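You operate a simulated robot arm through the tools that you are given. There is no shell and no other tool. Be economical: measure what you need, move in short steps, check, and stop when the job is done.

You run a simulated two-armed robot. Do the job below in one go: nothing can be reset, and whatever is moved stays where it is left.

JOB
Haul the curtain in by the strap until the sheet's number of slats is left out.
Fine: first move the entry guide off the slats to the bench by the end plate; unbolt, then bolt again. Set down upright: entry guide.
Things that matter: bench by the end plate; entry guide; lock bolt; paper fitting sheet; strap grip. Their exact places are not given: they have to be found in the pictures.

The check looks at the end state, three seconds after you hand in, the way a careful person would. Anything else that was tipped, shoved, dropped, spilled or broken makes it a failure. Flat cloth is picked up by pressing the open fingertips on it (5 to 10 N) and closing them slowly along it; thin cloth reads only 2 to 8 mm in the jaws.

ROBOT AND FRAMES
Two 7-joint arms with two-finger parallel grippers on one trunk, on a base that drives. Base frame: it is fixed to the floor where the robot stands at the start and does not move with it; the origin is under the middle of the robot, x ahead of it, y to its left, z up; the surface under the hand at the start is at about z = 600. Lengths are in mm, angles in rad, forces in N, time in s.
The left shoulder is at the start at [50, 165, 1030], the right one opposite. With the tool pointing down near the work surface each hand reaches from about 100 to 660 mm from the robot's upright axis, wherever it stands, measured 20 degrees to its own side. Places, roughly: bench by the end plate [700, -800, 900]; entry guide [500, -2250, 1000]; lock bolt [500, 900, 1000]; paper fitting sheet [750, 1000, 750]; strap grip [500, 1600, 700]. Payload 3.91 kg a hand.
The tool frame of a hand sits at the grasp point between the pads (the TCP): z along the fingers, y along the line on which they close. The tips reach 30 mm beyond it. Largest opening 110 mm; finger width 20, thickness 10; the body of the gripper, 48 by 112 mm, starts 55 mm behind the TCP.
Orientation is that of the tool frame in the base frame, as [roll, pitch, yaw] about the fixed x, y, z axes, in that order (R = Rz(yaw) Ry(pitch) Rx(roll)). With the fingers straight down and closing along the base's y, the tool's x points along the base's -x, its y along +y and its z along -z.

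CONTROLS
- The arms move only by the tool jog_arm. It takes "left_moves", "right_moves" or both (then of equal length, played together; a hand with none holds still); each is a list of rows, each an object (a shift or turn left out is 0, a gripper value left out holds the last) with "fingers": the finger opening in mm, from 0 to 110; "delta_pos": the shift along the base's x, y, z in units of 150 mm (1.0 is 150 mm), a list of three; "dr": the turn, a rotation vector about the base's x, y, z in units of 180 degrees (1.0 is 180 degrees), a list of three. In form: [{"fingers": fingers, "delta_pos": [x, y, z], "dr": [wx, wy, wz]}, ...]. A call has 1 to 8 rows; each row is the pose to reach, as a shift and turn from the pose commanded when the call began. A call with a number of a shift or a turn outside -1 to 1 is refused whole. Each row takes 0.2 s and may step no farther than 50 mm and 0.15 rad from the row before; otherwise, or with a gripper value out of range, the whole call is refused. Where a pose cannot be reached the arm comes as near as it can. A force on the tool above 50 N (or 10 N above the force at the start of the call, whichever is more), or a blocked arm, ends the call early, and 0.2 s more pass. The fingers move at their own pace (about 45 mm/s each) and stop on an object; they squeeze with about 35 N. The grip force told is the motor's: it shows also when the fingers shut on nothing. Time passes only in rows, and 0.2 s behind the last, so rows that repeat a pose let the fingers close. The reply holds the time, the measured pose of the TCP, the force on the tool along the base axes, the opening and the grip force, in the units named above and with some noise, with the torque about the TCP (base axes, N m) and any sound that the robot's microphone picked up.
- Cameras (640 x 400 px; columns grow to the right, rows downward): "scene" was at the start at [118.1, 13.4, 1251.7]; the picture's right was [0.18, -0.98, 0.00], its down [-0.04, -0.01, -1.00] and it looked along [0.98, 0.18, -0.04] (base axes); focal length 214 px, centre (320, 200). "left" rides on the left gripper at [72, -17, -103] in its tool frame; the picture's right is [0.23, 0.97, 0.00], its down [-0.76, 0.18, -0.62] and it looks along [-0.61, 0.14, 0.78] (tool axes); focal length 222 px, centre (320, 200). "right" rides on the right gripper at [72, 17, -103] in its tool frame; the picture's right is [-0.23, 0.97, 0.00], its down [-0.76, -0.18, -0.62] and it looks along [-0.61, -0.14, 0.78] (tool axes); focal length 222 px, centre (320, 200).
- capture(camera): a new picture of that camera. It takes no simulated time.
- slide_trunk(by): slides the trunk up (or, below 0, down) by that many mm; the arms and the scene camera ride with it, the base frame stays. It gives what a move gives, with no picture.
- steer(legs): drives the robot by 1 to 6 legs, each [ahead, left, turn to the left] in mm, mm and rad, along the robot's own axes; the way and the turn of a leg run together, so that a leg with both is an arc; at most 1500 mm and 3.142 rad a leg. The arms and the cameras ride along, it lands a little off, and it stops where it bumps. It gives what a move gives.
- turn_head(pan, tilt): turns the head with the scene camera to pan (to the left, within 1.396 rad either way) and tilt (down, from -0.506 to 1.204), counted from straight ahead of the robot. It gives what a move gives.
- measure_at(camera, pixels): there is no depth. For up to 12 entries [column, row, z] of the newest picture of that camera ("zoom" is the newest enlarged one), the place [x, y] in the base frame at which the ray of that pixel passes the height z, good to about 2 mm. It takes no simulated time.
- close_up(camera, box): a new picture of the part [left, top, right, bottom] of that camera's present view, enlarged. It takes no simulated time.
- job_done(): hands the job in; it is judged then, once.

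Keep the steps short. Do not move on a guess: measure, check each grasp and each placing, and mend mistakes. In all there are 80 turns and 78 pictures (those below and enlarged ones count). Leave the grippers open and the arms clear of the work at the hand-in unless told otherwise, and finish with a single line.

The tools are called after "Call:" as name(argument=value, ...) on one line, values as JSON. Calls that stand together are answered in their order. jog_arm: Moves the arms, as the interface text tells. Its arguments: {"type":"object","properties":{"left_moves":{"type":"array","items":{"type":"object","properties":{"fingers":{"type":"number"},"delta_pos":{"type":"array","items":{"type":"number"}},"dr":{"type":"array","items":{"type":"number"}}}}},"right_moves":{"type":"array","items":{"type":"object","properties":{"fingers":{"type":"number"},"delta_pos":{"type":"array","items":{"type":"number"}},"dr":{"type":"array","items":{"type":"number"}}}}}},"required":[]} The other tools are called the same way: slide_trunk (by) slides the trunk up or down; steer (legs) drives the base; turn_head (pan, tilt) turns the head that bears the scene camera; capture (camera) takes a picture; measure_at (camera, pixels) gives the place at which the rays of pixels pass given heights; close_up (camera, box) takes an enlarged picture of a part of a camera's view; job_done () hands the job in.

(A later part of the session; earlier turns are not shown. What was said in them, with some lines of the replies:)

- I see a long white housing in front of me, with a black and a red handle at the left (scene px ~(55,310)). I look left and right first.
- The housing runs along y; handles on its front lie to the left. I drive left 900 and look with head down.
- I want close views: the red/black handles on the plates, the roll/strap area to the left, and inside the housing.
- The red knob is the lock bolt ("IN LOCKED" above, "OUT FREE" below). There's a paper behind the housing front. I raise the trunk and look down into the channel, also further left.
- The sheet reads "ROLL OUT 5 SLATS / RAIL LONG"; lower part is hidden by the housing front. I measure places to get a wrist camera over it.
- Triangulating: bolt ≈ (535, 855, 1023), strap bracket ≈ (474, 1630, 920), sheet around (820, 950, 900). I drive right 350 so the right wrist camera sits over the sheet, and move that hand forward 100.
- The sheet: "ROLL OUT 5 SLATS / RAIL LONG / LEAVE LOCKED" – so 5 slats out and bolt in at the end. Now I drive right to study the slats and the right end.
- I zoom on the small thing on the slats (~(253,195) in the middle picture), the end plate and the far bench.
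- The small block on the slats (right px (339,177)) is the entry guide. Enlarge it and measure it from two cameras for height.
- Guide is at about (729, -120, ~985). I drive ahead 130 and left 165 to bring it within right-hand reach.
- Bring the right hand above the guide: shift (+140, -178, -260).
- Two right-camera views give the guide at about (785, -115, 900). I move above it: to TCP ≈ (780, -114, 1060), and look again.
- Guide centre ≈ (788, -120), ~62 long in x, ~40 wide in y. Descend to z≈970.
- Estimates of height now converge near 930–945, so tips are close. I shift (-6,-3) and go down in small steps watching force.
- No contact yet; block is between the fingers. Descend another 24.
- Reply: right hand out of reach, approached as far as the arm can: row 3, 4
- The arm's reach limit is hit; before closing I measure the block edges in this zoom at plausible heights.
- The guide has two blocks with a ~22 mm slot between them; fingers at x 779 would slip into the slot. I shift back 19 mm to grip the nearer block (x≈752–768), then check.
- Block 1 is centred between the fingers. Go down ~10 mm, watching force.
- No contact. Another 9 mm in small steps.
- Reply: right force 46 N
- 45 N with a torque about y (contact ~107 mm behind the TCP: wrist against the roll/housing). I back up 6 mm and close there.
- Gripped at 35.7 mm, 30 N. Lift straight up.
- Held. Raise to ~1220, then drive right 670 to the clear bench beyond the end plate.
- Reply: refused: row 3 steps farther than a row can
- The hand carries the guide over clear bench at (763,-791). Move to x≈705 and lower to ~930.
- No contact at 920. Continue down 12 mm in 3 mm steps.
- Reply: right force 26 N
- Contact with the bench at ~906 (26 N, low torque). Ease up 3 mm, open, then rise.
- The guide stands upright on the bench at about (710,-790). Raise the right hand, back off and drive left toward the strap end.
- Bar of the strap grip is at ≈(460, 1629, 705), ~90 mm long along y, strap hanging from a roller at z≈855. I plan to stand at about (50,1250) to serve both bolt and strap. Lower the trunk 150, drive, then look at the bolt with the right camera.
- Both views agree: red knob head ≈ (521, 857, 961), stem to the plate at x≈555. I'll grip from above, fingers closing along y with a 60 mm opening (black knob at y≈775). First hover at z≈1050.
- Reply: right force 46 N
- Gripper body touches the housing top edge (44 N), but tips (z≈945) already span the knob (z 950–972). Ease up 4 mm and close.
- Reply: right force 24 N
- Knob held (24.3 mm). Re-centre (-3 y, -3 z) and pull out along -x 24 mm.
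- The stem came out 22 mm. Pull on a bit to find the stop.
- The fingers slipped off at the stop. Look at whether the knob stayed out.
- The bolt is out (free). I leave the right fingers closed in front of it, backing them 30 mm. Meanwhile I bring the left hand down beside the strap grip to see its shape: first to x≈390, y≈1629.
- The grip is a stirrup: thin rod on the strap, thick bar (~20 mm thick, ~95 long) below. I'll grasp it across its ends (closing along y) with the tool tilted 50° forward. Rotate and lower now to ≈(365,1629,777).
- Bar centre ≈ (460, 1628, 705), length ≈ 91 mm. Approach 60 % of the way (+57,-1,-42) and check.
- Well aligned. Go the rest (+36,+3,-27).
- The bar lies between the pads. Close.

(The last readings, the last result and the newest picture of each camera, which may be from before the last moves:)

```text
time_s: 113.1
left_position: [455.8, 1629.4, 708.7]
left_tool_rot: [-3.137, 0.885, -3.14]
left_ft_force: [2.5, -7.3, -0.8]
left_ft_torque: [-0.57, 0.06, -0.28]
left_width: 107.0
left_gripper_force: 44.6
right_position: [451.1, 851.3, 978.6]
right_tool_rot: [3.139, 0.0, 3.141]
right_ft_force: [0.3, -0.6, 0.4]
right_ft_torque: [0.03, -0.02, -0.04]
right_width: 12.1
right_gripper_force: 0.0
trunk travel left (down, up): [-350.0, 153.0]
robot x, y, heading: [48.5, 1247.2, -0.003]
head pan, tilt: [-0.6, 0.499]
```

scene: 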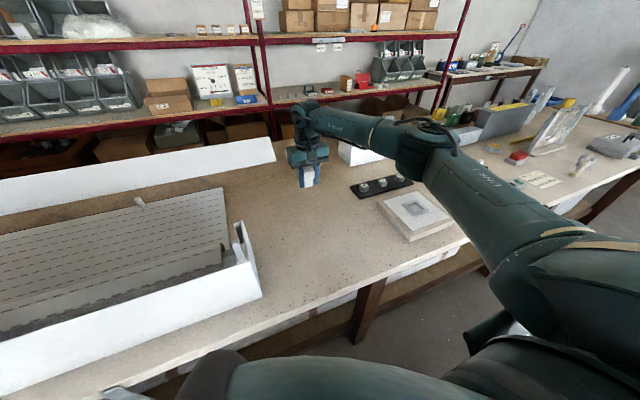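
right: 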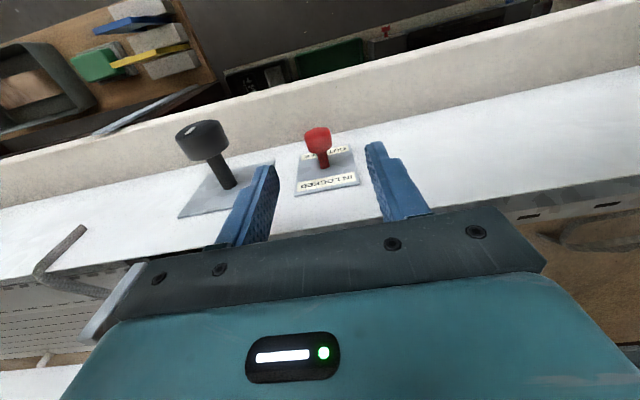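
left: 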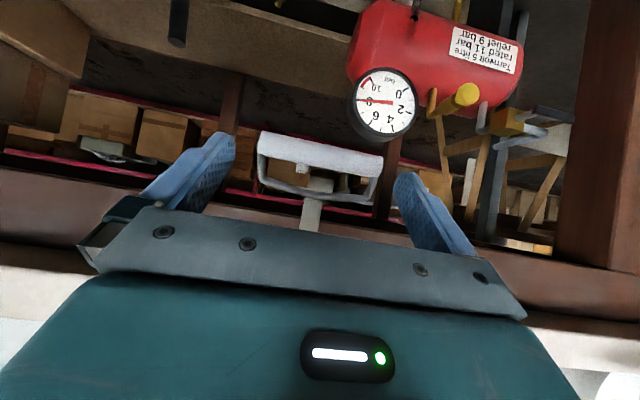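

Gripped at 107 mm, 45 N. Pull down 45 mm slowly and check hold.

Call:
jog_arm(left_moves=[{"delta_pos": [0, 0, -0.07], "fingers": 80}, {"delta_pos": [0, 0, -0.14]}, {"delta_pos": [0, 0, -0.21]}, {"delta_pos": [0, 0, -0.28]}, {"delta_pos": [0, 0, -0.3]}, {"delta_pos": [0, 0, -0.3]}])

Call:
close_up(camera="left", box=[200, 100, 440, 250])

Call:
turn_head(pan=-0.75, tilt=0.45)

Call:
capture(camera="scene")

```text
time_s: 114.5
left_position: [457.2, 1628.0, 663.0]
left_tool_rot: [-3.138, 0.885, -3.141]
left_ft_force: [-0.5, -13.1, 1.8]
left_ft_torque: [-0.58, -0.4, -0.08]
left_width: 107.2
left_gripper_force: 45.0
right_position: [452.1, 853.6, 978.2]
right_tool_rot: [3.14, 0.002, 3.141]
right_ft_force: [-0.4, -0.5, -0.3]
right_ft_torque: [-0.01, 0.0, -0.02]
right_width: 11.9
right_gripper_force: 0.0
trunk travel left (down, up): [-350.0, 153.0]
robot x, y, heading: [52.2, 1246.1, -0.004]
head pan, tilt: [-0.6, 0.499]
```

```text
2.67 times, centred on (320, 175) of left
```

zoom: 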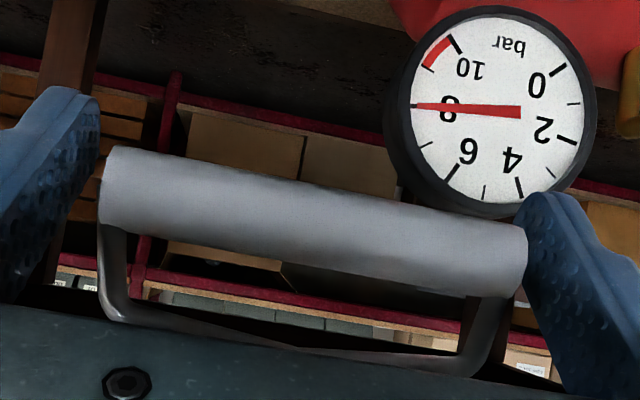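

```text
time_s: 115.2
left_position: [456.9, 1628.9, 663.0]
left_tool_rot: [-3.138, 0.885, 3.141]
left_ft_force: [-0.8, -15.6, 0.4]
left_ft_torque: [-0.25, -0.11, 0.05]
left_width: 107.0
left_gripper_force: 45.2
right_position: [451.5, 852.6, 977.9]
right_tool_rot: [3.14, 0.002, 3.14]
right_ft_force: [0.3, 0.3, -0.4]
right_ft_torque: [0.0, 0.0, -0.04]
right_width: 12.1
right_gripper_force: 0.0
trunk travel left (down, up): [-350.0, 153.0]
robot x, y, heading: [49.0, 1242.4, -0.002]
head pan, tilt: [-0.75, 0.45]
```

```text
18 pictures are left
```

scene: 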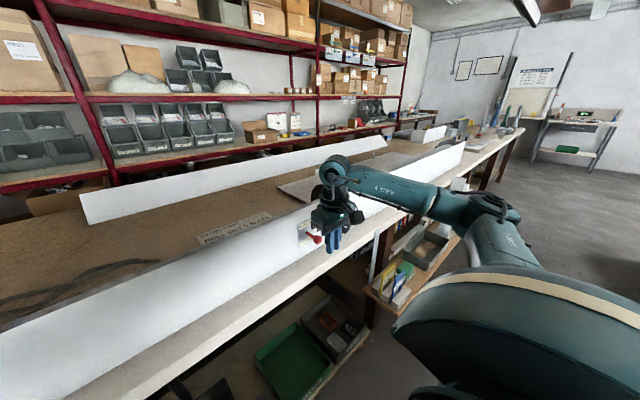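

Grip moves with the hand, low load. Zoom onto the slats.

Call:
close_up(camera="scene", box=[260, 135, 420, 215])

```text
4.00 times, centred on (340, 175) of scene
```

zoom: 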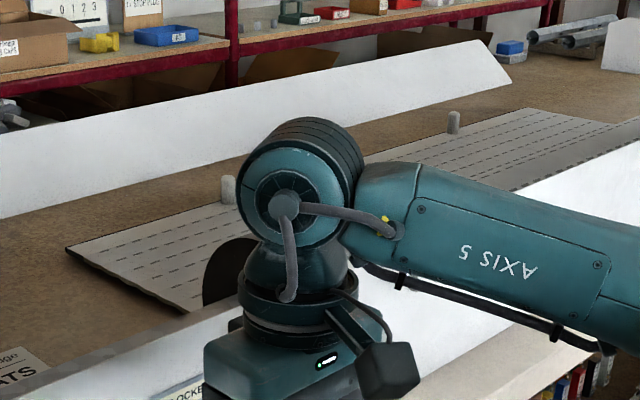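

Call:
measure_at(camera="zoom", pixels=[[66, 248, 895], [184, 312, 895], [227, 205, 895], [453, 136, 895], [545, 109, 895]])

Call:
turn_head(pan=-0.6, tilt=0.5)

Call:
close_up(camera="scene", box=[240, 130, 440, 255])

Call:
measure_at(camera="zoom", pixels=[[210, 135, 895], [337, 105, 895]])

```text
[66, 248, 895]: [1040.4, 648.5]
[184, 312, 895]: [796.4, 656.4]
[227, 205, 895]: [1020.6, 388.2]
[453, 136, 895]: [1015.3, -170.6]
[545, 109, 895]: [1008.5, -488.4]
```

```text
time_s: 115.9
left_position: [457.3, 1628.9, 663.5]
left_tool_rot: [-3.139, 0.885, 3.141]
left_ft_force: [-3.0, -16.3, -1.1]
left_ft_torque: [-0.01, 0.09, 0.14]
left_width: 107.1
left_gripper_force: 44.9
right_position: [451.2, 853.3, 978.9]
right_tool_rot: [3.139, 0.001, 3.14]
right_ft_force: [0.6, -0.1, -0.3]
right_ft_torque: [-0.01, 0.0, -0.01]
right_width: 12.1
right_gripper_force: 0.0
trunk travel left (down, up): [-350.0, 153.0]
robot x, y, heading: [49.9, 1245.3, 0.003]
head pan, tilt: [-0.6, 0.499]
```

```text
3.20 times, centred on (340, 192) of scene
```

zoom: 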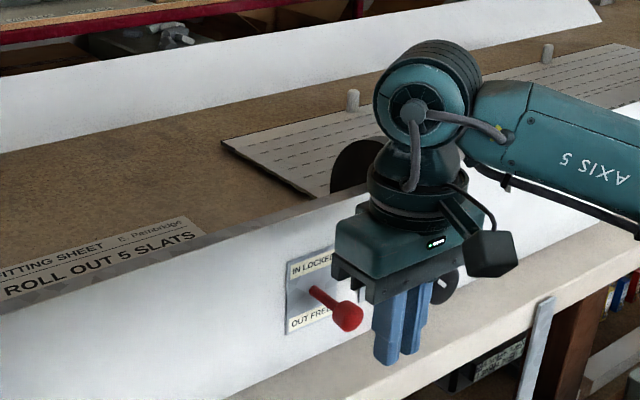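

```text
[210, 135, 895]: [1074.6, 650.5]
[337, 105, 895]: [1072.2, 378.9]
```

The bar pull of 45 mm brought the curtain edge from x≈1074 to ≈1040. I raise the right hand (x -10) for a top view to count slats and find the roll edge.

Call:
jog_arm(right_moves=[{"delta_pos": [0, 0, 0.3]}, {"delta_pos": [0, 0, 0.6]}, {"delta_pos": [0, 0, 0.9]}, {"delta_pos": [0.1, -0.1, 1.0]}, {"delta_pos": [0.1, -0.1, 1.0]}])

Call:
jog_arm(right_moves=[{"delta_pos": [0, -0.1, 0.3]}, {"delta_pos": [0.1, -0.3, 0.5]}, {"delta_pos": [0.2, -0.5, 0.7]}, {"delta_pos": [0.3, -0.7, 0.9]}, {"delta_pos": [0.3, -0.7, 1.0]}, {"delta_pos": [0.3, -0.7, 1.0]}])

Call:
capture(camera="right")

```text
time_s: 117.1
left_position: [457.1, 1628.1, 662.6]
left_tool_rot: [-3.139, 0.885, 3.141]
left_ft_force: [-4.3, -15.8, 0.1]
left_ft_torque: [-0.21, -0.25, -0.25]
left_width: 106.9
left_gripper_force: 45.4
right_position: [468.0, 836.0, 1127.9]
right_tool_rot: [3.14, -0.001, 3.139]
right_ft_force: [0.0, -0.3, -0.5]
right_ft_torque: [0.0, 0.01, 0.0]
right_width: 11.9
right_gripper_force: 0.0
trunk travel left (down, up): [-350.0, 153.0]
robot x, y, heading: [49.2, 1248.5, -0.001]
head pan, tilt: [-0.6, 0.499]
```

```text
time_s: 118.5
left_position: [457.4, 1628.3, 663.4]
left_tool_rot: [-3.138, 0.885, 3.142]
left_ft_force: [-4.9, -15.8, -0.9]
left_ft_torque: [-0.11, 0.04, -0.24]
left_width: 107.2
left_gripper_force: 45.0
right_position: [481.6, 790.5, 1233.7]
right_tool_rot: [3.139, 0.003, 3.138]
right_ft_force: [0.5, -0.9, 0.4]
right_ft_torque: [0.02, 0.0, 0.02]
right_width: 12.0
right_gripper_force: 0.1
right hand out of reach, approached as far as the arm can: row 3, 4, 5, 6
trunk travel left (down, up): [-350.0, 153.0]
robot x, y, heading: [45.7, 1246.9, -0.005]
head pan, tilt: [-0.6, 0.499]
```

```text
15 pictures are left
```

right: 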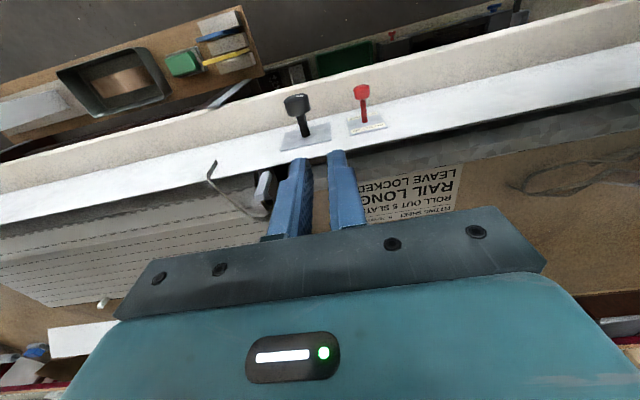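

Call:
close_up(camera="right", box=[0, 190, 200, 315])

```text
3.20 times, centred on (100, 252) of right
```

zoom: 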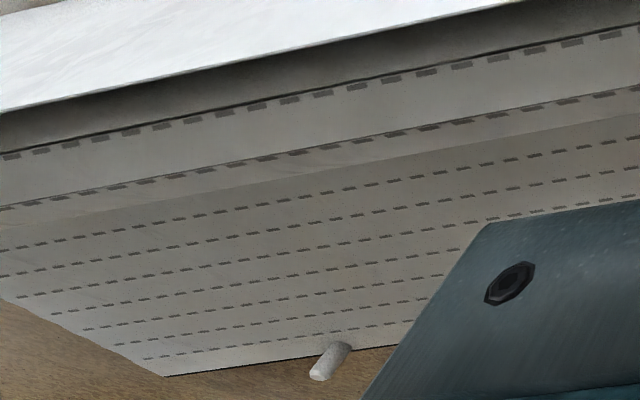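

Call:
measure_at(camera="zoom", pixels=[[165, 377, 895], [151, 358, 895], [120, 343, 895], [90, 328, 895], [60, 313, 895], [25, 296, 895], [22, 272, 895], [15, 248, 895], [210, 212, 895], [210, 187, 895], [210, 187, 920]])

```text
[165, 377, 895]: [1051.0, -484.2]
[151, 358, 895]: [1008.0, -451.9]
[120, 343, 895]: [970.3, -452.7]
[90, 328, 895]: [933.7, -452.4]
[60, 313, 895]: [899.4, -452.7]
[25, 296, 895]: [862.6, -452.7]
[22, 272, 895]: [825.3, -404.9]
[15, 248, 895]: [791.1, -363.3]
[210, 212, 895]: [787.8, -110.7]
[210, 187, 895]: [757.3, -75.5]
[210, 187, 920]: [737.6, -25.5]
```

Pitch is ≈36.5 mm; joints at x = 791…1008, edge at ≈1046. The roll axis ≈ x 630. I need the housing mouth (rear edge of the end plates); look at the left end plate.

Call:
turn_head(pan=0.65, tilt=0.5)

Call:
close_up(camera="scene", box=[240, 120, 440, 245])

```text
time_s: 120.0
left_position: [456.2, 1629.7, 663.5]
left_tool_rot: [-3.138, 0.885, 3.141]
left_ft_force: [-5.2, -15.4, -0.8]
left_ft_torque: [-0.05, 0.02, -0.15]
left_width: 107.4
left_gripper_force: 45.6
right_position: [481.1, 791.9, 1233.3]
right_tool_rot: [3.141, 0.002, 3.138]
right_ft_force: [0.5, 0.8, -0.8]
right_ft_torque: [0.0, 0.0, 0.02]
right_width: 12.0
right_gripper_force: 0.1
trunk travel left (down, up): [-350.0, 153.0]
robot x, y, heading: [49.0, 1247.0, -0.002]
head pan, tilt: [0.649, 0.499]
```

```text
3.20 times, centred on (340, 182) of scene
```

zoom: 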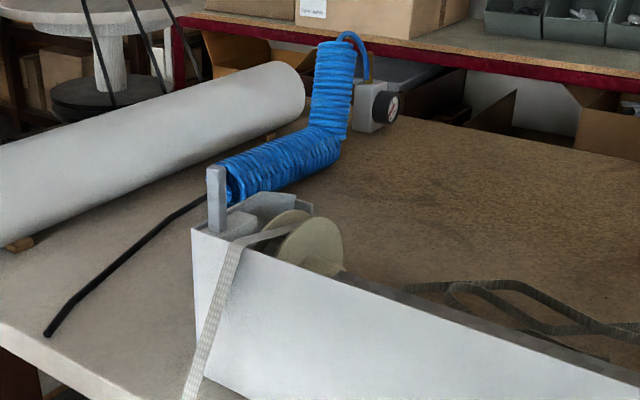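

Call:
measure_at(camera="zoom", pixels=[[193, 228, 1040], [262, 193, 1040], [312, 205, 1020], [312, 205, 1000], [312, 205, 1040], [343, 240, 980], [640, 385, 1030]])

```text
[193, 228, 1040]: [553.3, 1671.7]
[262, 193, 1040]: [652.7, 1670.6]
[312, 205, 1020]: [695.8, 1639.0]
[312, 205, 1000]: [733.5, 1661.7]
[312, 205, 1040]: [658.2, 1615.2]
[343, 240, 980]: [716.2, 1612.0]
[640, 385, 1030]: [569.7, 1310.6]
```

Call:
close_up(camera="scene", box=[295, 168, 355, 206])

```text
10.53 times, centred on (325, 187) of scene
```

zoom: 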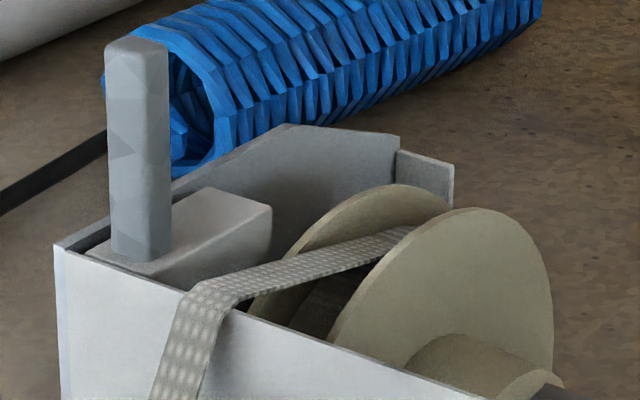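

Call:
measure_at(camera="zoom", pixels=[[60, 245, 1030], [60, 245, 1040], [290, 125, 1040], [290, 125, 1050], [397, 135, 1020], [397, 135, 1040], [397, 135, 1050], [453, 165, 1000], [453, 165, 1020], [453, 165, 1040], [398, 150, 1020], [398, 150, 1040]])

```text
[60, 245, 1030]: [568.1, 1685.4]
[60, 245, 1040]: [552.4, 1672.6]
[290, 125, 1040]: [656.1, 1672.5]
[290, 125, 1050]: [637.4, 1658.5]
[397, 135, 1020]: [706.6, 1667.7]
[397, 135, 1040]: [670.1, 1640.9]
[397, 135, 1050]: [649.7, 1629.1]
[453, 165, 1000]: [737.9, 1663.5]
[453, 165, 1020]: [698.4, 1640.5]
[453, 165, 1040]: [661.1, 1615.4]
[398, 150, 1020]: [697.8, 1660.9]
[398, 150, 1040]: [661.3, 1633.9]
```

The housing mouth (rear edge of end plates) is at x≈710, so 5 slats out ⇒ curtain edge at ≈ 710+5×36.5 ≈ 892 (now ≈1046). Strap needed ≈190 mm more. First pull ~90: move to (400, 1629, 580).

Call:
jog_arm(left_moves=[{"delta_pos": [-0.06, 0, -0.09], "fingers": 80}, {"delta_pos": [-0.12, 0, -0.18]}, {"delta_pos": [-0.19, 0, -0.28]}, {"delta_pos": [-0.25, 0, -0.37]}, {"delta_pos": [-0.31, 0, -0.46]}, {"delta_pos": [-0.38, 0, -0.55]}, {"delta_pos": [-0.38, 0, -0.55]}])

Call:
close_up(camera="right", box=[0, 190, 200, 315])

```text
time_s: 121.6
left_position: [398.2, 1631.0, 579.6]
left_tool_rot: [3.14, 0.886, 3.141]
left_ft_force: [0.3, -0.1, 0.2]
left_ft_torque: [0.03, 0.0, -0.01]
left_width: 79.8
left_gripper_force: 0.0
right_position: [483.1, 791.8, 1234.3]
right_tool_rot: [-3.141, 0.001, 3.138]
right_ft_force: [0.0, 0.3, -1.3]
right_ft_torque: [0.01, 0.03, 0.04]
right_width: 12.1
right_gripper_force: 0.0
trunk travel left (down, up): [-350.0, 153.0]
robot x, y, heading: [46.4, 1246.1, -0.004]
head pan, tilt: [0.649, 0.499]
```

```text
3.20 times, centred on (100, 252) of right
```

zoom: 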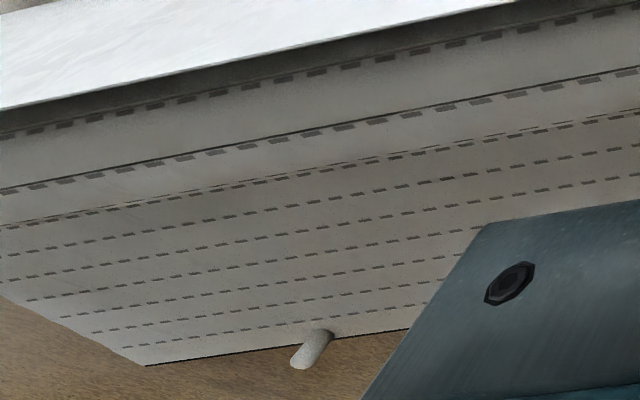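

The grip slipped off the bar ends (pulled too fast and sideways). Curtain moved ~25 mm more. Open, and look where the bar is.

Call:
jog_arm(left_moves=[{"delta_pos": [-0.2, 0, 0.15], "fingers": 80}, {"delta_pos": [-0.3, 0, 0.4], "fingers": 110}, {"delta_pos": [-0.3, 0, 0.6], "fingers": 110}, {"delta_pos": [-0.3, 0, 0.7], "fingers": 110}, {"delta_pos": [-0.3, 0, 0.7], "fingers": 110}])

Call:
capture(camera="left")

```text
time_s: 122.8
left_position: [353.5, 1630.1, 685.3]
left_tool_rot: [-3.14, 0.885, -3.141]
left_ft_force: [-0.3, 0.3, -0.3]
left_ft_torque: [0.04, 0.0, -0.01]
left_width: 109.7
left_gripper_force: 0.1
right_position: [483.4, 792.7, 1234.6]
right_tool_rot: [-3.141, 0.0, 3.139]
right_ft_force: [-0.3, -0.6, 0.0]
right_ft_torque: [0.02, -0.01, -0.01]
right_width: 12.0
right_gripper_force: 0.0
trunk travel left (down, up): [-350.0, 153.0]
robot x, y, heading: [48.3, 1243.6, -0.006]
head pan, tilt: [0.649, 0.499]
```

```text
10 pictures are left
```

left: 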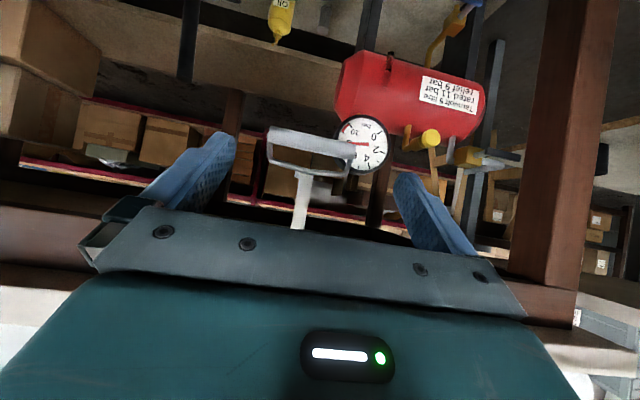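

Call:
measure_at(camera="left", pixels=[[318, 143, 600], [318, 143, 620], [318, 143, 640], [318, 143, 660], [268, 135, 630], [367, 152, 630]])

Call:
measure_at(camera="right", pixels=[[45, 304, 895]])

```text
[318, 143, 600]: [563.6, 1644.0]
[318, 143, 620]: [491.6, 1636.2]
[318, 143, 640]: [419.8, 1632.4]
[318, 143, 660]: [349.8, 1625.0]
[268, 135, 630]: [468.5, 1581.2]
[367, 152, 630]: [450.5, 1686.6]
```

```text
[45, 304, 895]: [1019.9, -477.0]
```

Bar now at ≈(457, 1631, 629). Re-approach and close on the ends, then I'll pull straight down slowly.

Call:
jog_arm(left_moves=[{"delta_pos": [0.2, 0, -0.06], "fingers": 110}, {"delta_pos": [0.39, 0, -0.113]}, {"delta_pos": [0.55, 0, -0.24]}, {"delta_pos": [0.7, 0, -0.375]}, {"delta_pos": [0.7, 0, -0.375], "fingers": 95}, {"delta_pos": [0.7, 0, -0.375], "fingers": 70}, {"delta_pos": [0.7, 0, -0.375], "fingers": 60}, {"delta_pos": [0.7, 0, -0.375], "fingers": 60}])

```text
time_s: 124.6
left_position: [460.0, 1629.4, 629.8]
left_tool_rot: [-3.136, 0.886, -3.14]
left_ft_force: [-4.8, -19.7, -0.7]
left_ft_torque: [-0.16, 0.25, -0.11]
left_width: 106.8
left_gripper_force: 44.7
right_position: [482.4, 792.0, 1232.6]
right_tool_rot: [3.14, 0.002, 3.137]
right_ft_force: [-0.1, 1.1, 0.0]
right_ft_torque: [0.01, -0.03, -0.02]
right_width: 11.9
right_gripper_force: 0.0
trunk travel left (down, up): [-350.0, 153.0]
robot x, y, heading: [48.6, 1247.5, 0.0]
head pan, tilt: [0.649, 0.499]
```

Gripped again (106.8 mm). Pull down 40 mm at 5 mm per row, easing y by -3.

Call:
jog_arm(left_moves=[{"delta_pos": [0, -0.02, -0.033], "fingers": 60}, {"delta_pos": [0, -0.02, -0.067]}, {"delta_pos": [0, -0.02, -0.1]}, {"delta_pos": [0, -0.02, -0.133]}, {"delta_pos": [0, -0.02, -0.167]}, {"delta_pos": [0, -0.02, -0.2]}, {"delta_pos": [0, -0.02, -0.233]}, {"delta_pos": [0, -0.02, -0.267]}])

Call:
jog_arm(left_moves=[{"delta_pos": [0, 0, -0.033], "fingers": 60}, {"delta_pos": [0, 0, -0.067]}, {"delta_pos": [0, 0, -0.1]}, {"delta_pos": [0, 0, -0.133]}, {"delta_pos": [0, 0, -0.167]}, {"delta_pos": [0, 0, -0.2]}, {"delta_pos": [0, 0, -0.233]}, {"delta_pos": [0, 0, -0.267]}])

```text
time_s: 126.4
left_position: [461.4, 1628.5, 589.7]
left_tool_rot: [3.14, 0.886, 3.141]
left_ft_force: [10.6, -0.8, 3.0]
left_ft_torque: [0.12, -0.57, 0.81]
left_width: 107.2
left_gripper_force: 45.0
right_position: [482.2, 791.3, 1233.5]
right_tool_rot: [3.14, 0.002, 3.137]
right_ft_force: [-0.4, -0.2, 1.2]
right_ft_torque: [-0.03, 0.01, -0.03]
right_width: 11.9
right_gripper_force: 0.0
trunk travel left (down, up): [-350.0, 153.0]
robot x, y, heading: [48.6, 1244.8, -0.002]
head pan, tilt: [0.649, 0.499]
```

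```text
time_s: 128.2
left_position: [460.3, 1628.0, 548.8]
left_tool_rot: [-3.141, 0.885, 3.14]
left_ft_force: [11.2, 11.9, 1.6]
left_ft_torque: [-0.13, -0.72, -0.83]
left_width: 107.0
left_gripper_force: 44.8
right_position: [483.2, 792.1, 1233.3]
right_tool_rot: [-3.141, 0.002, 3.137]
right_ft_force: [0.2, 1.1, 0.2]
right_ft_torque: [-0.01, -0.02, 0.01]
right_width: 12.2
right_gripper_force: 0.1
trunk travel left (down, up): [-350.0, 153.0]
robot x, y, heading: [48.2, 1247.8, -0.001]
head pan, tilt: [0.649, 0.499]
```

Holding well. Check the curtain with the right camera.

Call:
close_up(camera="right", box=[0, 190, 200, 315])

```text
3.20 times, centred on (100, 252) of right
```

zoom: 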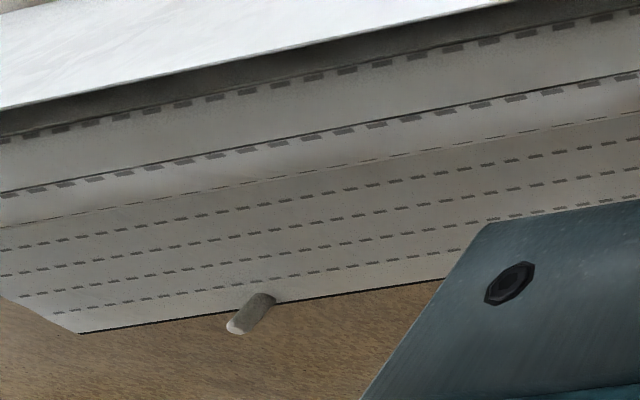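

Call:
measure_at(camera="zoom", pixels=[[80, 333, 895], [62, 313, 895], [28, 296, 895], [20, 272, 895], [20, 245, 895], [20, 222, 895], [300, 193, 895], [300, 175, 895], [300, 135, 960], [300, 135, 1000]])

```text
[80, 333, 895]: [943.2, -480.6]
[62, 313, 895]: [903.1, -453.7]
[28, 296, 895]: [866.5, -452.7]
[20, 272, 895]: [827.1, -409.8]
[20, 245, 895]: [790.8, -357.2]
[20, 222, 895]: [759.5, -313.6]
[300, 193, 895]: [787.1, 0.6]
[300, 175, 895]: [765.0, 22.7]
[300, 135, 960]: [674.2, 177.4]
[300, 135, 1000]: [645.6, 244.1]
```

Joints at 790/829/866/903, edge ≈943 (scale offset ~+8). Relative to the mouth (≈710–717) that is ≈6.3 slats; need ≈1.3 slats more, i.e. ≈50 mm strap. Pull down 50 mm slowly.

Call:
jog_arm(left_moves=[{"delta_pos": [0.02, 0, -0.033], "fingers": 60}, {"delta_pos": [0.02, 0, -0.067]}, {"delta_pos": [0.02, 0, -0.1]}, {"delta_pos": [0.02, 0, -0.133]}, {"delta_pos": [0.02, 0, -0.167]}, {"delta_pos": [0.02, 0, -0.2]}, {"delta_pos": [0.02, 0, -0.233]}, {"delta_pos": [0.02, 0, -0.267]}])

Call:
close_up(camera="right", box=[0, 190, 200, 315])

Call:
measure_at(camera="zoom", pixels=[[320, 280, 895], [320, 290, 895], [320, 270, 895], [320, 260, 895], [320, 300, 895]])

```text
time_s: 130.0
left_position: [460.1, 1628.3, 507.1]
left_tool_rot: [3.142, 0.882, -3.141]
left_ft_force: [-11.8, 14.7, 1.2]
left_ft_torque: [0.28, 0.52, 0.12]
left_width: 106.9
left_gripper_force: 45.1
right_position: [481.8, 793.0, 1233.3]
right_tool_rot: [-3.14, 0.004, 3.14]
right_ft_force: [0.1, -0.3, -0.3]
right_ft_torque: [-0.03, -0.04, 0.0]
right_width: 12.1
right_gripper_force: 0.0
trunk travel left (down, up): [-350.0, 153.0]
robot x, y, heading: [47.1, 1247.1, 0.001]
head pan, tilt: [0.649, 0.499]
```

```text
3.20 times, centred on (100, 252) of right
```

zoom: 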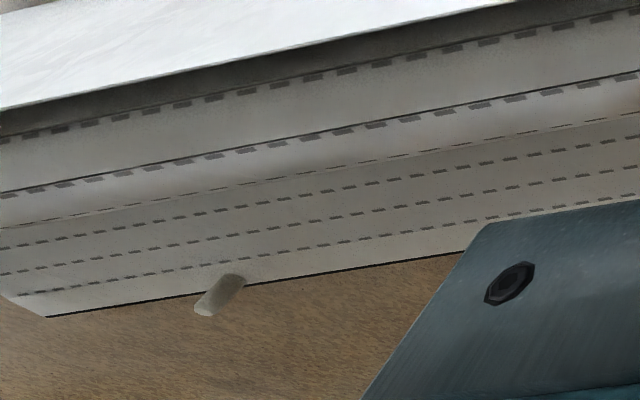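

```text
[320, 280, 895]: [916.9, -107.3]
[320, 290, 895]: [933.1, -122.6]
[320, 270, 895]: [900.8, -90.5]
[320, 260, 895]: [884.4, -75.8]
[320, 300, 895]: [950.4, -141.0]
```

The roll pattern repeated exactly, so this was one slat: edge ≈ 904, ≈4.9 slats hauled in total, ≈5.1 left out. Ease 3 mm more on the strap while the right hand goes back toward the bolt.

Call:
jog_arm(left_moves=[{"delta_pos": [0, 0, -0.01], "fingers": 60}, {"delta_pos": [0, 0, -0.02]}, {"delta_pos": [0, 0, -0.02]}, {"delta_pos": [0, 0, -0.02]}], right_moves=[{"delta_pos": [-0.08, 0.1, -0.23], "fingers": 5}, {"delta_pos": [-0.16, 0.2, -0.46]}, {"delta_pos": [-0.24, 0.3, -0.7]}, {"delta_pos": [-0.27, 0.4, -0.95]}])

Call:
jog_arm(right_moves=[{"delta_pos": [0, 0, -0.25]}, {"delta_pos": [0, 0, -0.5]}, {"delta_pos": [0, 0, -0.75]}, {"delta_pos": [0, 0.02, -0.83]}, {"delta_pos": [0, 0.02, -0.83]}])

```text
time_s: 131.0
left_position: [460.9, 1628.6, 503.6]
left_tool_rot: [-3.139, 0.882, -3.14]
left_ft_force: [-16.6, 12.2, 0.3]
left_ft_torque: [0.59, 0.03, 0.55]
left_width: 107.2
left_gripper_force: 45.1
right_position: [443.0, 854.1, 1087.0]
right_tool_rot: [3.142, 0.002, 3.139]
right_ft_force: [0.3, -0.2, -0.4]
right_ft_torque: [0.0, -0.01, 0.03]
right_width: 5.2
right_gripper_force: 0.1
trunk travel left (down, up): [-350.0, 153.0]
robot x, y, heading: [50.1, 1249.9, -0.002]
head pan, tilt: [0.649, 0.499]
```

```text
time_s: 132.2
left_position: [460.5, 1629.2, 504.7]
left_tool_rot: [-3.141, 0.881, -3.14]
left_ft_force: [-17.1, 10.6, -0.5]
left_ft_torque: [0.03, 0.16, 0.18]
left_width: 106.8
left_gripper_force: 45.6
right_position: [442.0, 856.4, 963.8]
right_tool_rot: [-3.142, 0.001, -3.142]
right_ft_force: [0.5, 1.1, 0.1]
right_ft_torque: [0.0, 0.02, 0.0]
right_width: 4.9
right_gripper_force: 0.0
trunk travel left (down, up): [-350.0, 153.0]
robot x, y, heading: [48.6, 1248.0, 0.001]
head pan, tilt: [0.649, 0.499]
```

Right fingertips are closed in front of the knob. Push +x in steps to x≈497.

Call:
jog_arm(right_moves=[{"delta_pos": [0.1, 0, 0]}, {"delta_pos": [0.2, 0, 0]}, {"delta_pos": [0.25, 0, 0]}, {"delta_pos": [0.3, 0, 0]}, {"delta_pos": [0.34, 0, 0]}, {"delta_pos": [0.37, 0, 0]}])

Call:
turn_head(pan=-0.6, tilt=0.5)

Call:
close_up(camera="scene", box=[240, 130, 440, 255])

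```text
time_s: 133.6
left_position: [461.0, 1628.6, 504.0]
left_tool_rot: [-3.14, 0.883, 3.141]
left_ft_force: [-15.7, 10.4, -1.0]
left_ft_torque: [-0.07, 0.29, 0.17]
left_width: 107.2
left_gripper_force: 45.0
right_position: [498.6, 856.9, 963.8]
right_tool_rot: [3.14, 0.002, 3.14]
right_ft_force: [0.2, -1.3, 1.2]
right_ft_torque: [-0.03, -0.03, -0.01]
right_width: 5.1
right_gripper_force: 0.3
trunk travel left (down, up): [-350.0, 153.0]
robot x, y, heading: [51.6, 1243.5, -0.005]
head pan, tilt: [0.649, 0.499]
```

```text
time_s: 135.0
left_position: [460.3, 1628.7, 504.7]
left_tool_rot: [-3.141, 0.882, 3.141]
left_ft_force: [-16.4, 8.5, -0.5]
left_ft_torque: [-0.03, 0.13, 0.17]
left_width: 106.9
left_gripper_force: 44.7
right_position: [498.2, 857.1, 963.1]
right_tool_rot: [-3.14, 0.001, -3.141]
right_ft_force: [0.7, 0.0, 0.1]
right_ft_torque: [0.02, -0.03, -0.04]
right_width: 5.2
right_gripper_force: 0.0
trunk travel left (down, up): [-350.0, 153.0]
robot x, y, heading: [52.6, 1248.7, -0.005]
head pan, tilt: [-0.6, 0.499]
```

```text
3.20 times, centred on (340, 192) of scene
```

zoom: 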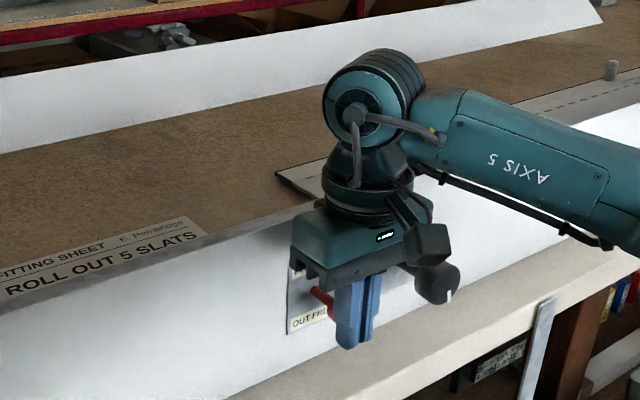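

No force yet. Push further until it seats.

Call:
jog_arm(right_moves=[{"delta_pos": [0.02, 0, 0]}, {"delta_pos": [0.04, 0, 0]}, {"delta_pos": [0.06, 0, 0]}, {"delta_pos": [0.08, 0, 0]}, {"delta_pos": [0.08, 0, 0]}])

```text
time_s: 136.2
left_position: [459.7, 1628.3, 504.7]
left_tool_rot: [-3.141, 0.884, -3.141]
left_ft_force: [-14.7, 9.3, 0.2]
left_ft_torque: [-0.03, 0.47, 0.13]
left_width: 106.4
left_gripper_force: 44.7
right_position: [510.0, 856.2, 964.6]
right_tool_rot: [3.141, 0.0, 3.139]
right_ft_force: [-7.0, -1.9, 2.8]
right_ft_torque: [-0.02, 0.01, -0.04]
right_width: 5.3
right_gripper_force: 0.7
trunk travel left (down, up): [-350.0, 153.0]
robot x, y, heading: [45.1, 1249.0, -0.004]
head pan, tilt: [-0.6, 0.499]
```

Call:
jog_arm(right_moves=[{"delta_pos": [0.015, 0, 0]}, {"delta_pos": [0.03, 0, 0]}, {"delta_pos": [0.045, 0, 0]}, {"delta_pos": [0.045, 0, 0]}])

```text
time_s: 137.2
left_position: [460.9, 1628.9, 507.6]
left_tool_rot: [-3.142, 0.889, 3.141]
left_ft_force: [-10.6, 11.1, -0.9]
left_ft_torque: [-0.01, 0.76, 0.2]
left_width: 107.0
left_gripper_force: 45.0
right_position: [511.0, 857.4, 963.8]
right_tool_rot: [-3.139, -0.011, 3.141]
right_ft_force: [-45.3, 2.2, -8.1]
right_ft_torque: [0.17, 0.26, -0.07]
right_width: 5.6
right_gripper_force: 0.9
trunk travel left (down, up): [-350.0, 153.0]
robot x, y, heading: [50.1, 1247.4, -0.002]
head pan, tilt: [-0.6, 0.499]
```

Firm stop at x≈511 (45 N). Back off, and look at the knob.

Call:
jog_arm(right_moves=[{"delta_pos": [-0.1, 0, 0]}, {"delta_pos": [-0.3, 0, 0]}, {"delta_pos": [-0.45, 0, 0.1]}, {"delta_pos": [-0.45, 0, 0.4]}, {"delta_pos": [-0.45, 0, 0.7]}, {"delta_pos": [-0.45, 0.1, 1.0]}, {"delta_pos": [-0.45, 0.4, 1.0]}, {"delta_pos": [-0.45, 0.7, 1.0]}])

Call:
close_up(camera="scene", box=[240, 130, 440, 255])

```text
time_s: 139.0
left_position: [461.4, 1628.8, 504.5]
left_tool_rot: [-3.141, 0.883, 3.141]
left_ft_force: [-13.8, 12.1, -0.7]
left_ft_torque: [-0.7, 0.48, -0.76]
left_width: 106.7
left_gripper_force: 44.6
right_position: [448.1, 965.5, 1113.8]
right_tool_rot: [-3.141, 0.0, 3.141]
right_ft_force: [-0.1, -0.2, 0.4]
right_ft_torque: [0.0, -0.02, 0.01]
right_width: 5.2
right_gripper_force: 0.2
trunk travel left (down, up): [-350.0, 153.0]
robot x, y, heading: [47.1, 1249.2, -0.006]
head pan, tilt: [-0.6, 0.499]
```

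```text
3.20 times, centred on (340, 192) of scene
```

zoom: 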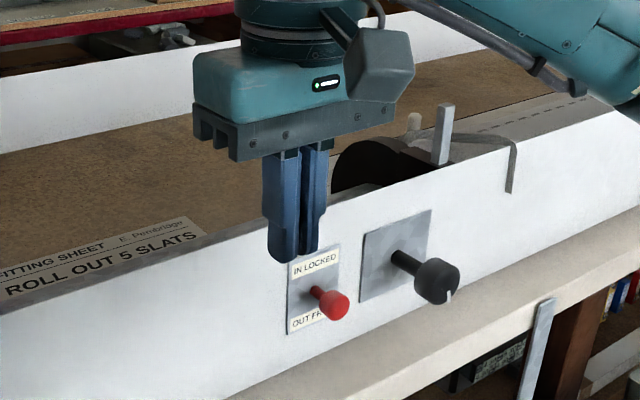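

The knob is fully in (same as at the start: locked). Release the strap grip and draw the left hand back and up.

Call:
jog_arm(left_moves=[{"delta_pos": [0, 0, 0], "fingers": 110}, {"delta_pos": [0, 0, 0], "fingers": 110}, {"delta_pos": [-0.2, 0, 0.13], "fingers": 110}, {"delta_pos": [-0.4, 0, 0.3]}, {"delta_pos": [-0.6, 0, 0.5]}, {"delta_pos": [-0.8, 0, 0.7]}, {"delta_pos": [-0.8, 0, 1.0]}])

Call:
jog_arm(left_moves=[{"delta_pos": [0, 0, 0.3], "dr": [0, 0.04, 0]}, {"delta_pos": [0, 0, 0.6], "dr": [0, 0.08, 0]}, {"delta_pos": [0, 0, 0.8], "dr": [0, 0.12, 0]}, {"delta_pos": [0, 0, 1.0], "dr": [0, 0.16, 0]}, {"delta_pos": [0, 0, 1.0], "dr": [0, 0.2, 0]}, {"delta_pos": [0, 0, 1.0], "dr": [0, 0.24, 0]}, {"delta_pos": [0, 0, 1.0], "dr": [0, 0.28, 0]}])

Call:
jog_arm(left_moves=[{"delta_pos": [0, 0, 0.3]}, {"delta_pos": [0, 0, 0.6]}, {"delta_pos": [0, 0, 0.9]}, {"delta_pos": [0, 0, 1.0]}], right_moves=[{"delta_pos": [0, 0, 0.3], "fingers": 110}, {"delta_pos": [0, 0, 0.6]}, {"delta_pos": [0, 0, 0.9]}, {"delta_pos": [0, 0, 1.0]}])

Call:
jog_arm(left_moves=[{"delta_pos": [0, 0, 0.3]}, {"delta_pos": [0, 0, 0.6]}, {"delta_pos": [0, 0, 0.9]}, {"delta_pos": [0, 0, 1.0]}])

Call:
steer(legs=[[0, -700, 0]])

```text
time_s: 140.6
left_position: [340.9, 1627.7, 655.6]
left_tool_rot: [-3.14, 0.884, -3.14]
left_ft_force: [-0.8, 0.2, 0.0]
left_ft_torque: [-0.03, -0.01, 0.03]
left_width: 109.5
left_gripper_force: 0.2
right_position: [449.2, 964.9, 1113.2]
right_tool_rot: [3.138, 0.002, 3.14]
right_ft_force: [-0.5, 0.0, 0.1]
right_ft_torque: [-0.01, 0.02, 0.01]
right_width: 5.0
right_gripper_force: 0.1
trunk travel left (down, up): [-350.0, 153.0]
robot x, y, heading: [50.5, 1247.5, -0.001]
head pan, tilt: [-0.6, 0.499]
```

```text
time_s: 142.2
left_position: [340.8, 1629.3, 806.0]
left_tool_rot: [-3.139, 0.003, -3.142]
left_ft_force: [-0.5, -0.6, -0.1]
left_ft_torque: [-0.01, -0.01, 0.0]
left_width: 109.9
left_gripper_force: 0.0
right_position: [449.4, 964.5, 1114.3]
right_tool_rot: [3.14, 0.0, 3.141]
right_ft_force: [0.5, -0.4, -0.2]
right_ft_torque: [0.0, 0.0, 0.02]
right_width: 5.0
right_gripper_force: 0.0
trunk travel left (down, up): [-350.0, 153.0]
robot x, y, heading: [51.4, 1245.3, -0.002]
head pan, tilt: [-0.6, 0.499]
```

```text
time_s: 143.2
left_position: [342.7, 1625.6, 957.4]
left_tool_rot: [-3.139, 0.006, 3.141]
left_ft_force: [0.3, 0.7, 0.3]
left_ft_torque: [-0.05, -0.03, 0.02]
left_width: 109.8
left_gripper_force: 0.2
right_position: [448.4, 961.6, 1262.7]
right_tool_rot: [3.141, 0.002, 3.141]
right_ft_force: [-0.6, 0.1, -0.3]
right_ft_torque: [0.01, -0.01, -0.01]
right_width: 93.9
right_gripper_force: 0.2
trunk travel left (down, up): [-350.0, 153.0]
robot x, y, heading: [48.0, 1244.3, 0.001]
head pan, tilt: [-0.6, 0.499]
```

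```text
time_s: 144.2
left_position: [341.3, 1628.6, 1105.9]
left_tool_rot: [-3.139, 0.006, 3.141]
left_ft_force: [0.3, 0.0, -0.3]
left_ft_torque: [-0.03, -0.01, 0.0]
left_width: 110.0
left_gripper_force: 0.1
right_position: [447.8, 960.2, 1263.2]
right_tool_rot: [3.139, 0.002, 3.14]
right_ft_force: [0.9, -0.1, -0.8]
right_ft_torque: [-0.05, 0.01, 0.0]
right_width: 110.1
right_gripper_force: 0.1
trunk travel left (down, up): [-350.0, 153.0]
robot x, y, heading: [48.1, 1247.8, -0.004]
head pan, tilt: [-0.6, 0.499]
```

```text
time_s: 150.7
left_position: [340.8, 934.6, 1104.3]
left_tool_rot: [-3.139, 0.005, -3.14]
left_ft_force: [0.3, 0.3, 0.1]
left_ft_torque: [0.03, -0.01, -0.03]
left_width: 110.1
left_gripper_force: 0.0
right_position: [447.9, 266.7, 1262.0]
right_tool_rot: [3.14, 0.002, -3.14]
right_ft_force: [-0.4, -0.8, 0.2]
right_ft_torque: [-0.01, 0.03, -0.03]
right_width: 110.3
right_gripper_force: 0.1
trunk travel left (down, up): [-350.0, 153.0]
robot x, y, heading: [50.3, 552.0, 0.001]
head pan, tilt: [-0.6, 0.499]
5 turns are left
```

Few turns remain. One top view of the curtain with the right camera moved forward over it.

Call:
jog_arm(right_moves=[{"delta_pos": [0.3, 0, 0.1]}, {"delta_pos": [0.6, 0, 0.2]}, {"delta_pos": [0.9, 0, 0.2]}, {"delta_pos": [1.0, 0, 0.2]}, {"delta_pos": [1.0, 0, 0.2]}])

Call:
capture(camera="right")

```text
time_s: 151.9
left_position: [341.6, 934.2, 1103.2]
left_tool_rot: [-3.14, 0.006, -3.14]
left_ft_force: [0.7, -1.2, 0.2]
left_ft_torque: [0.0, 0.0, -0.02]
left_width: 109.8
left_gripper_force: 0.1
right_position: [588.6, 271.4, 1283.1]
right_tool_rot: [-3.141, 0.001, -3.14]
right_ft_force: [0.9, 0.5, -0.6]
right_ft_torque: [0.03, -0.01, 0.02]
right_width: 110.2
right_gripper_force: 0.1
right hand out of reach, approached as far as the arm can: row 3, 4, 5
trunk travel left (down, up): [-350.0, 153.0]
robot x, y, heading: [52.4, 550.7, 0.002]
head pan, tilt: [-0.6, 0.499]
```

```text
5 pictures are left
4 turns are left
```

right: 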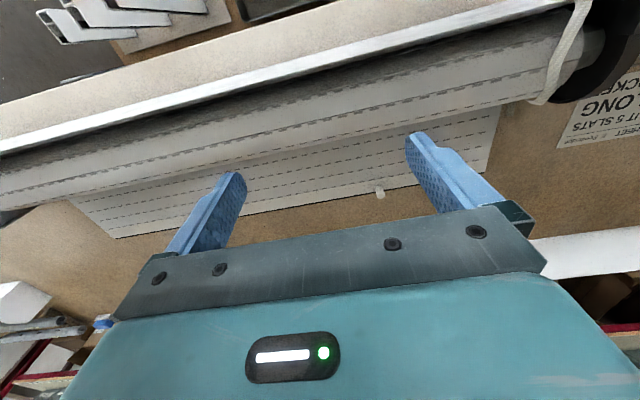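

Call:
close_up(camera="right", box=[240, 110, 420, 222])

Call:
measure_at(camera="zoom", pixels=[[320, 150, 895], [320, 200, 895], [320, 250, 895], [320, 300, 895], [320, 350, 895]])

```text
3.56 times, centred on (330, 166) of right
```

zoom: 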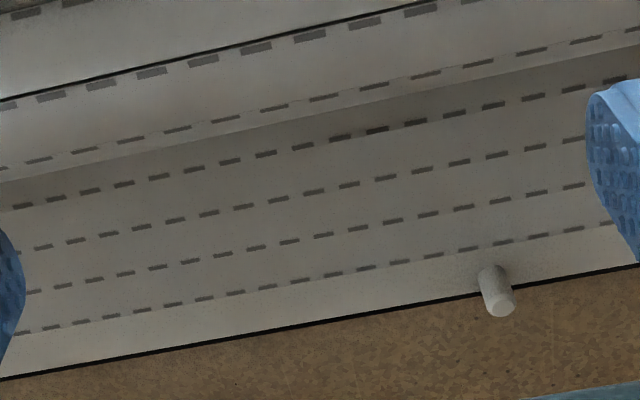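

```text
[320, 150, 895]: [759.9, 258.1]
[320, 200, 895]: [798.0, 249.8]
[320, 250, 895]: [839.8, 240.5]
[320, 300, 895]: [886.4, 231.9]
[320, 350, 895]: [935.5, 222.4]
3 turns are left
```

From nearly above, four joints lie flat at x≈754, 788, 824 and 864, with the edge at 908. That makes five slats out, with the fifth ending at the housing mouth. The bolt is in, the guide stands upright by the end plate, and the grippers are open and clear. Hand in.

Call:
job_done()

```text
The job is handed in.
```

The job is handed in: I moved the entry guide to the bench by the end plate, where it stands upright, hauled the curtain in until five slats were left out (counted from the housing mouth, which I measured rather than was given), and pushed the lock bolt back in.
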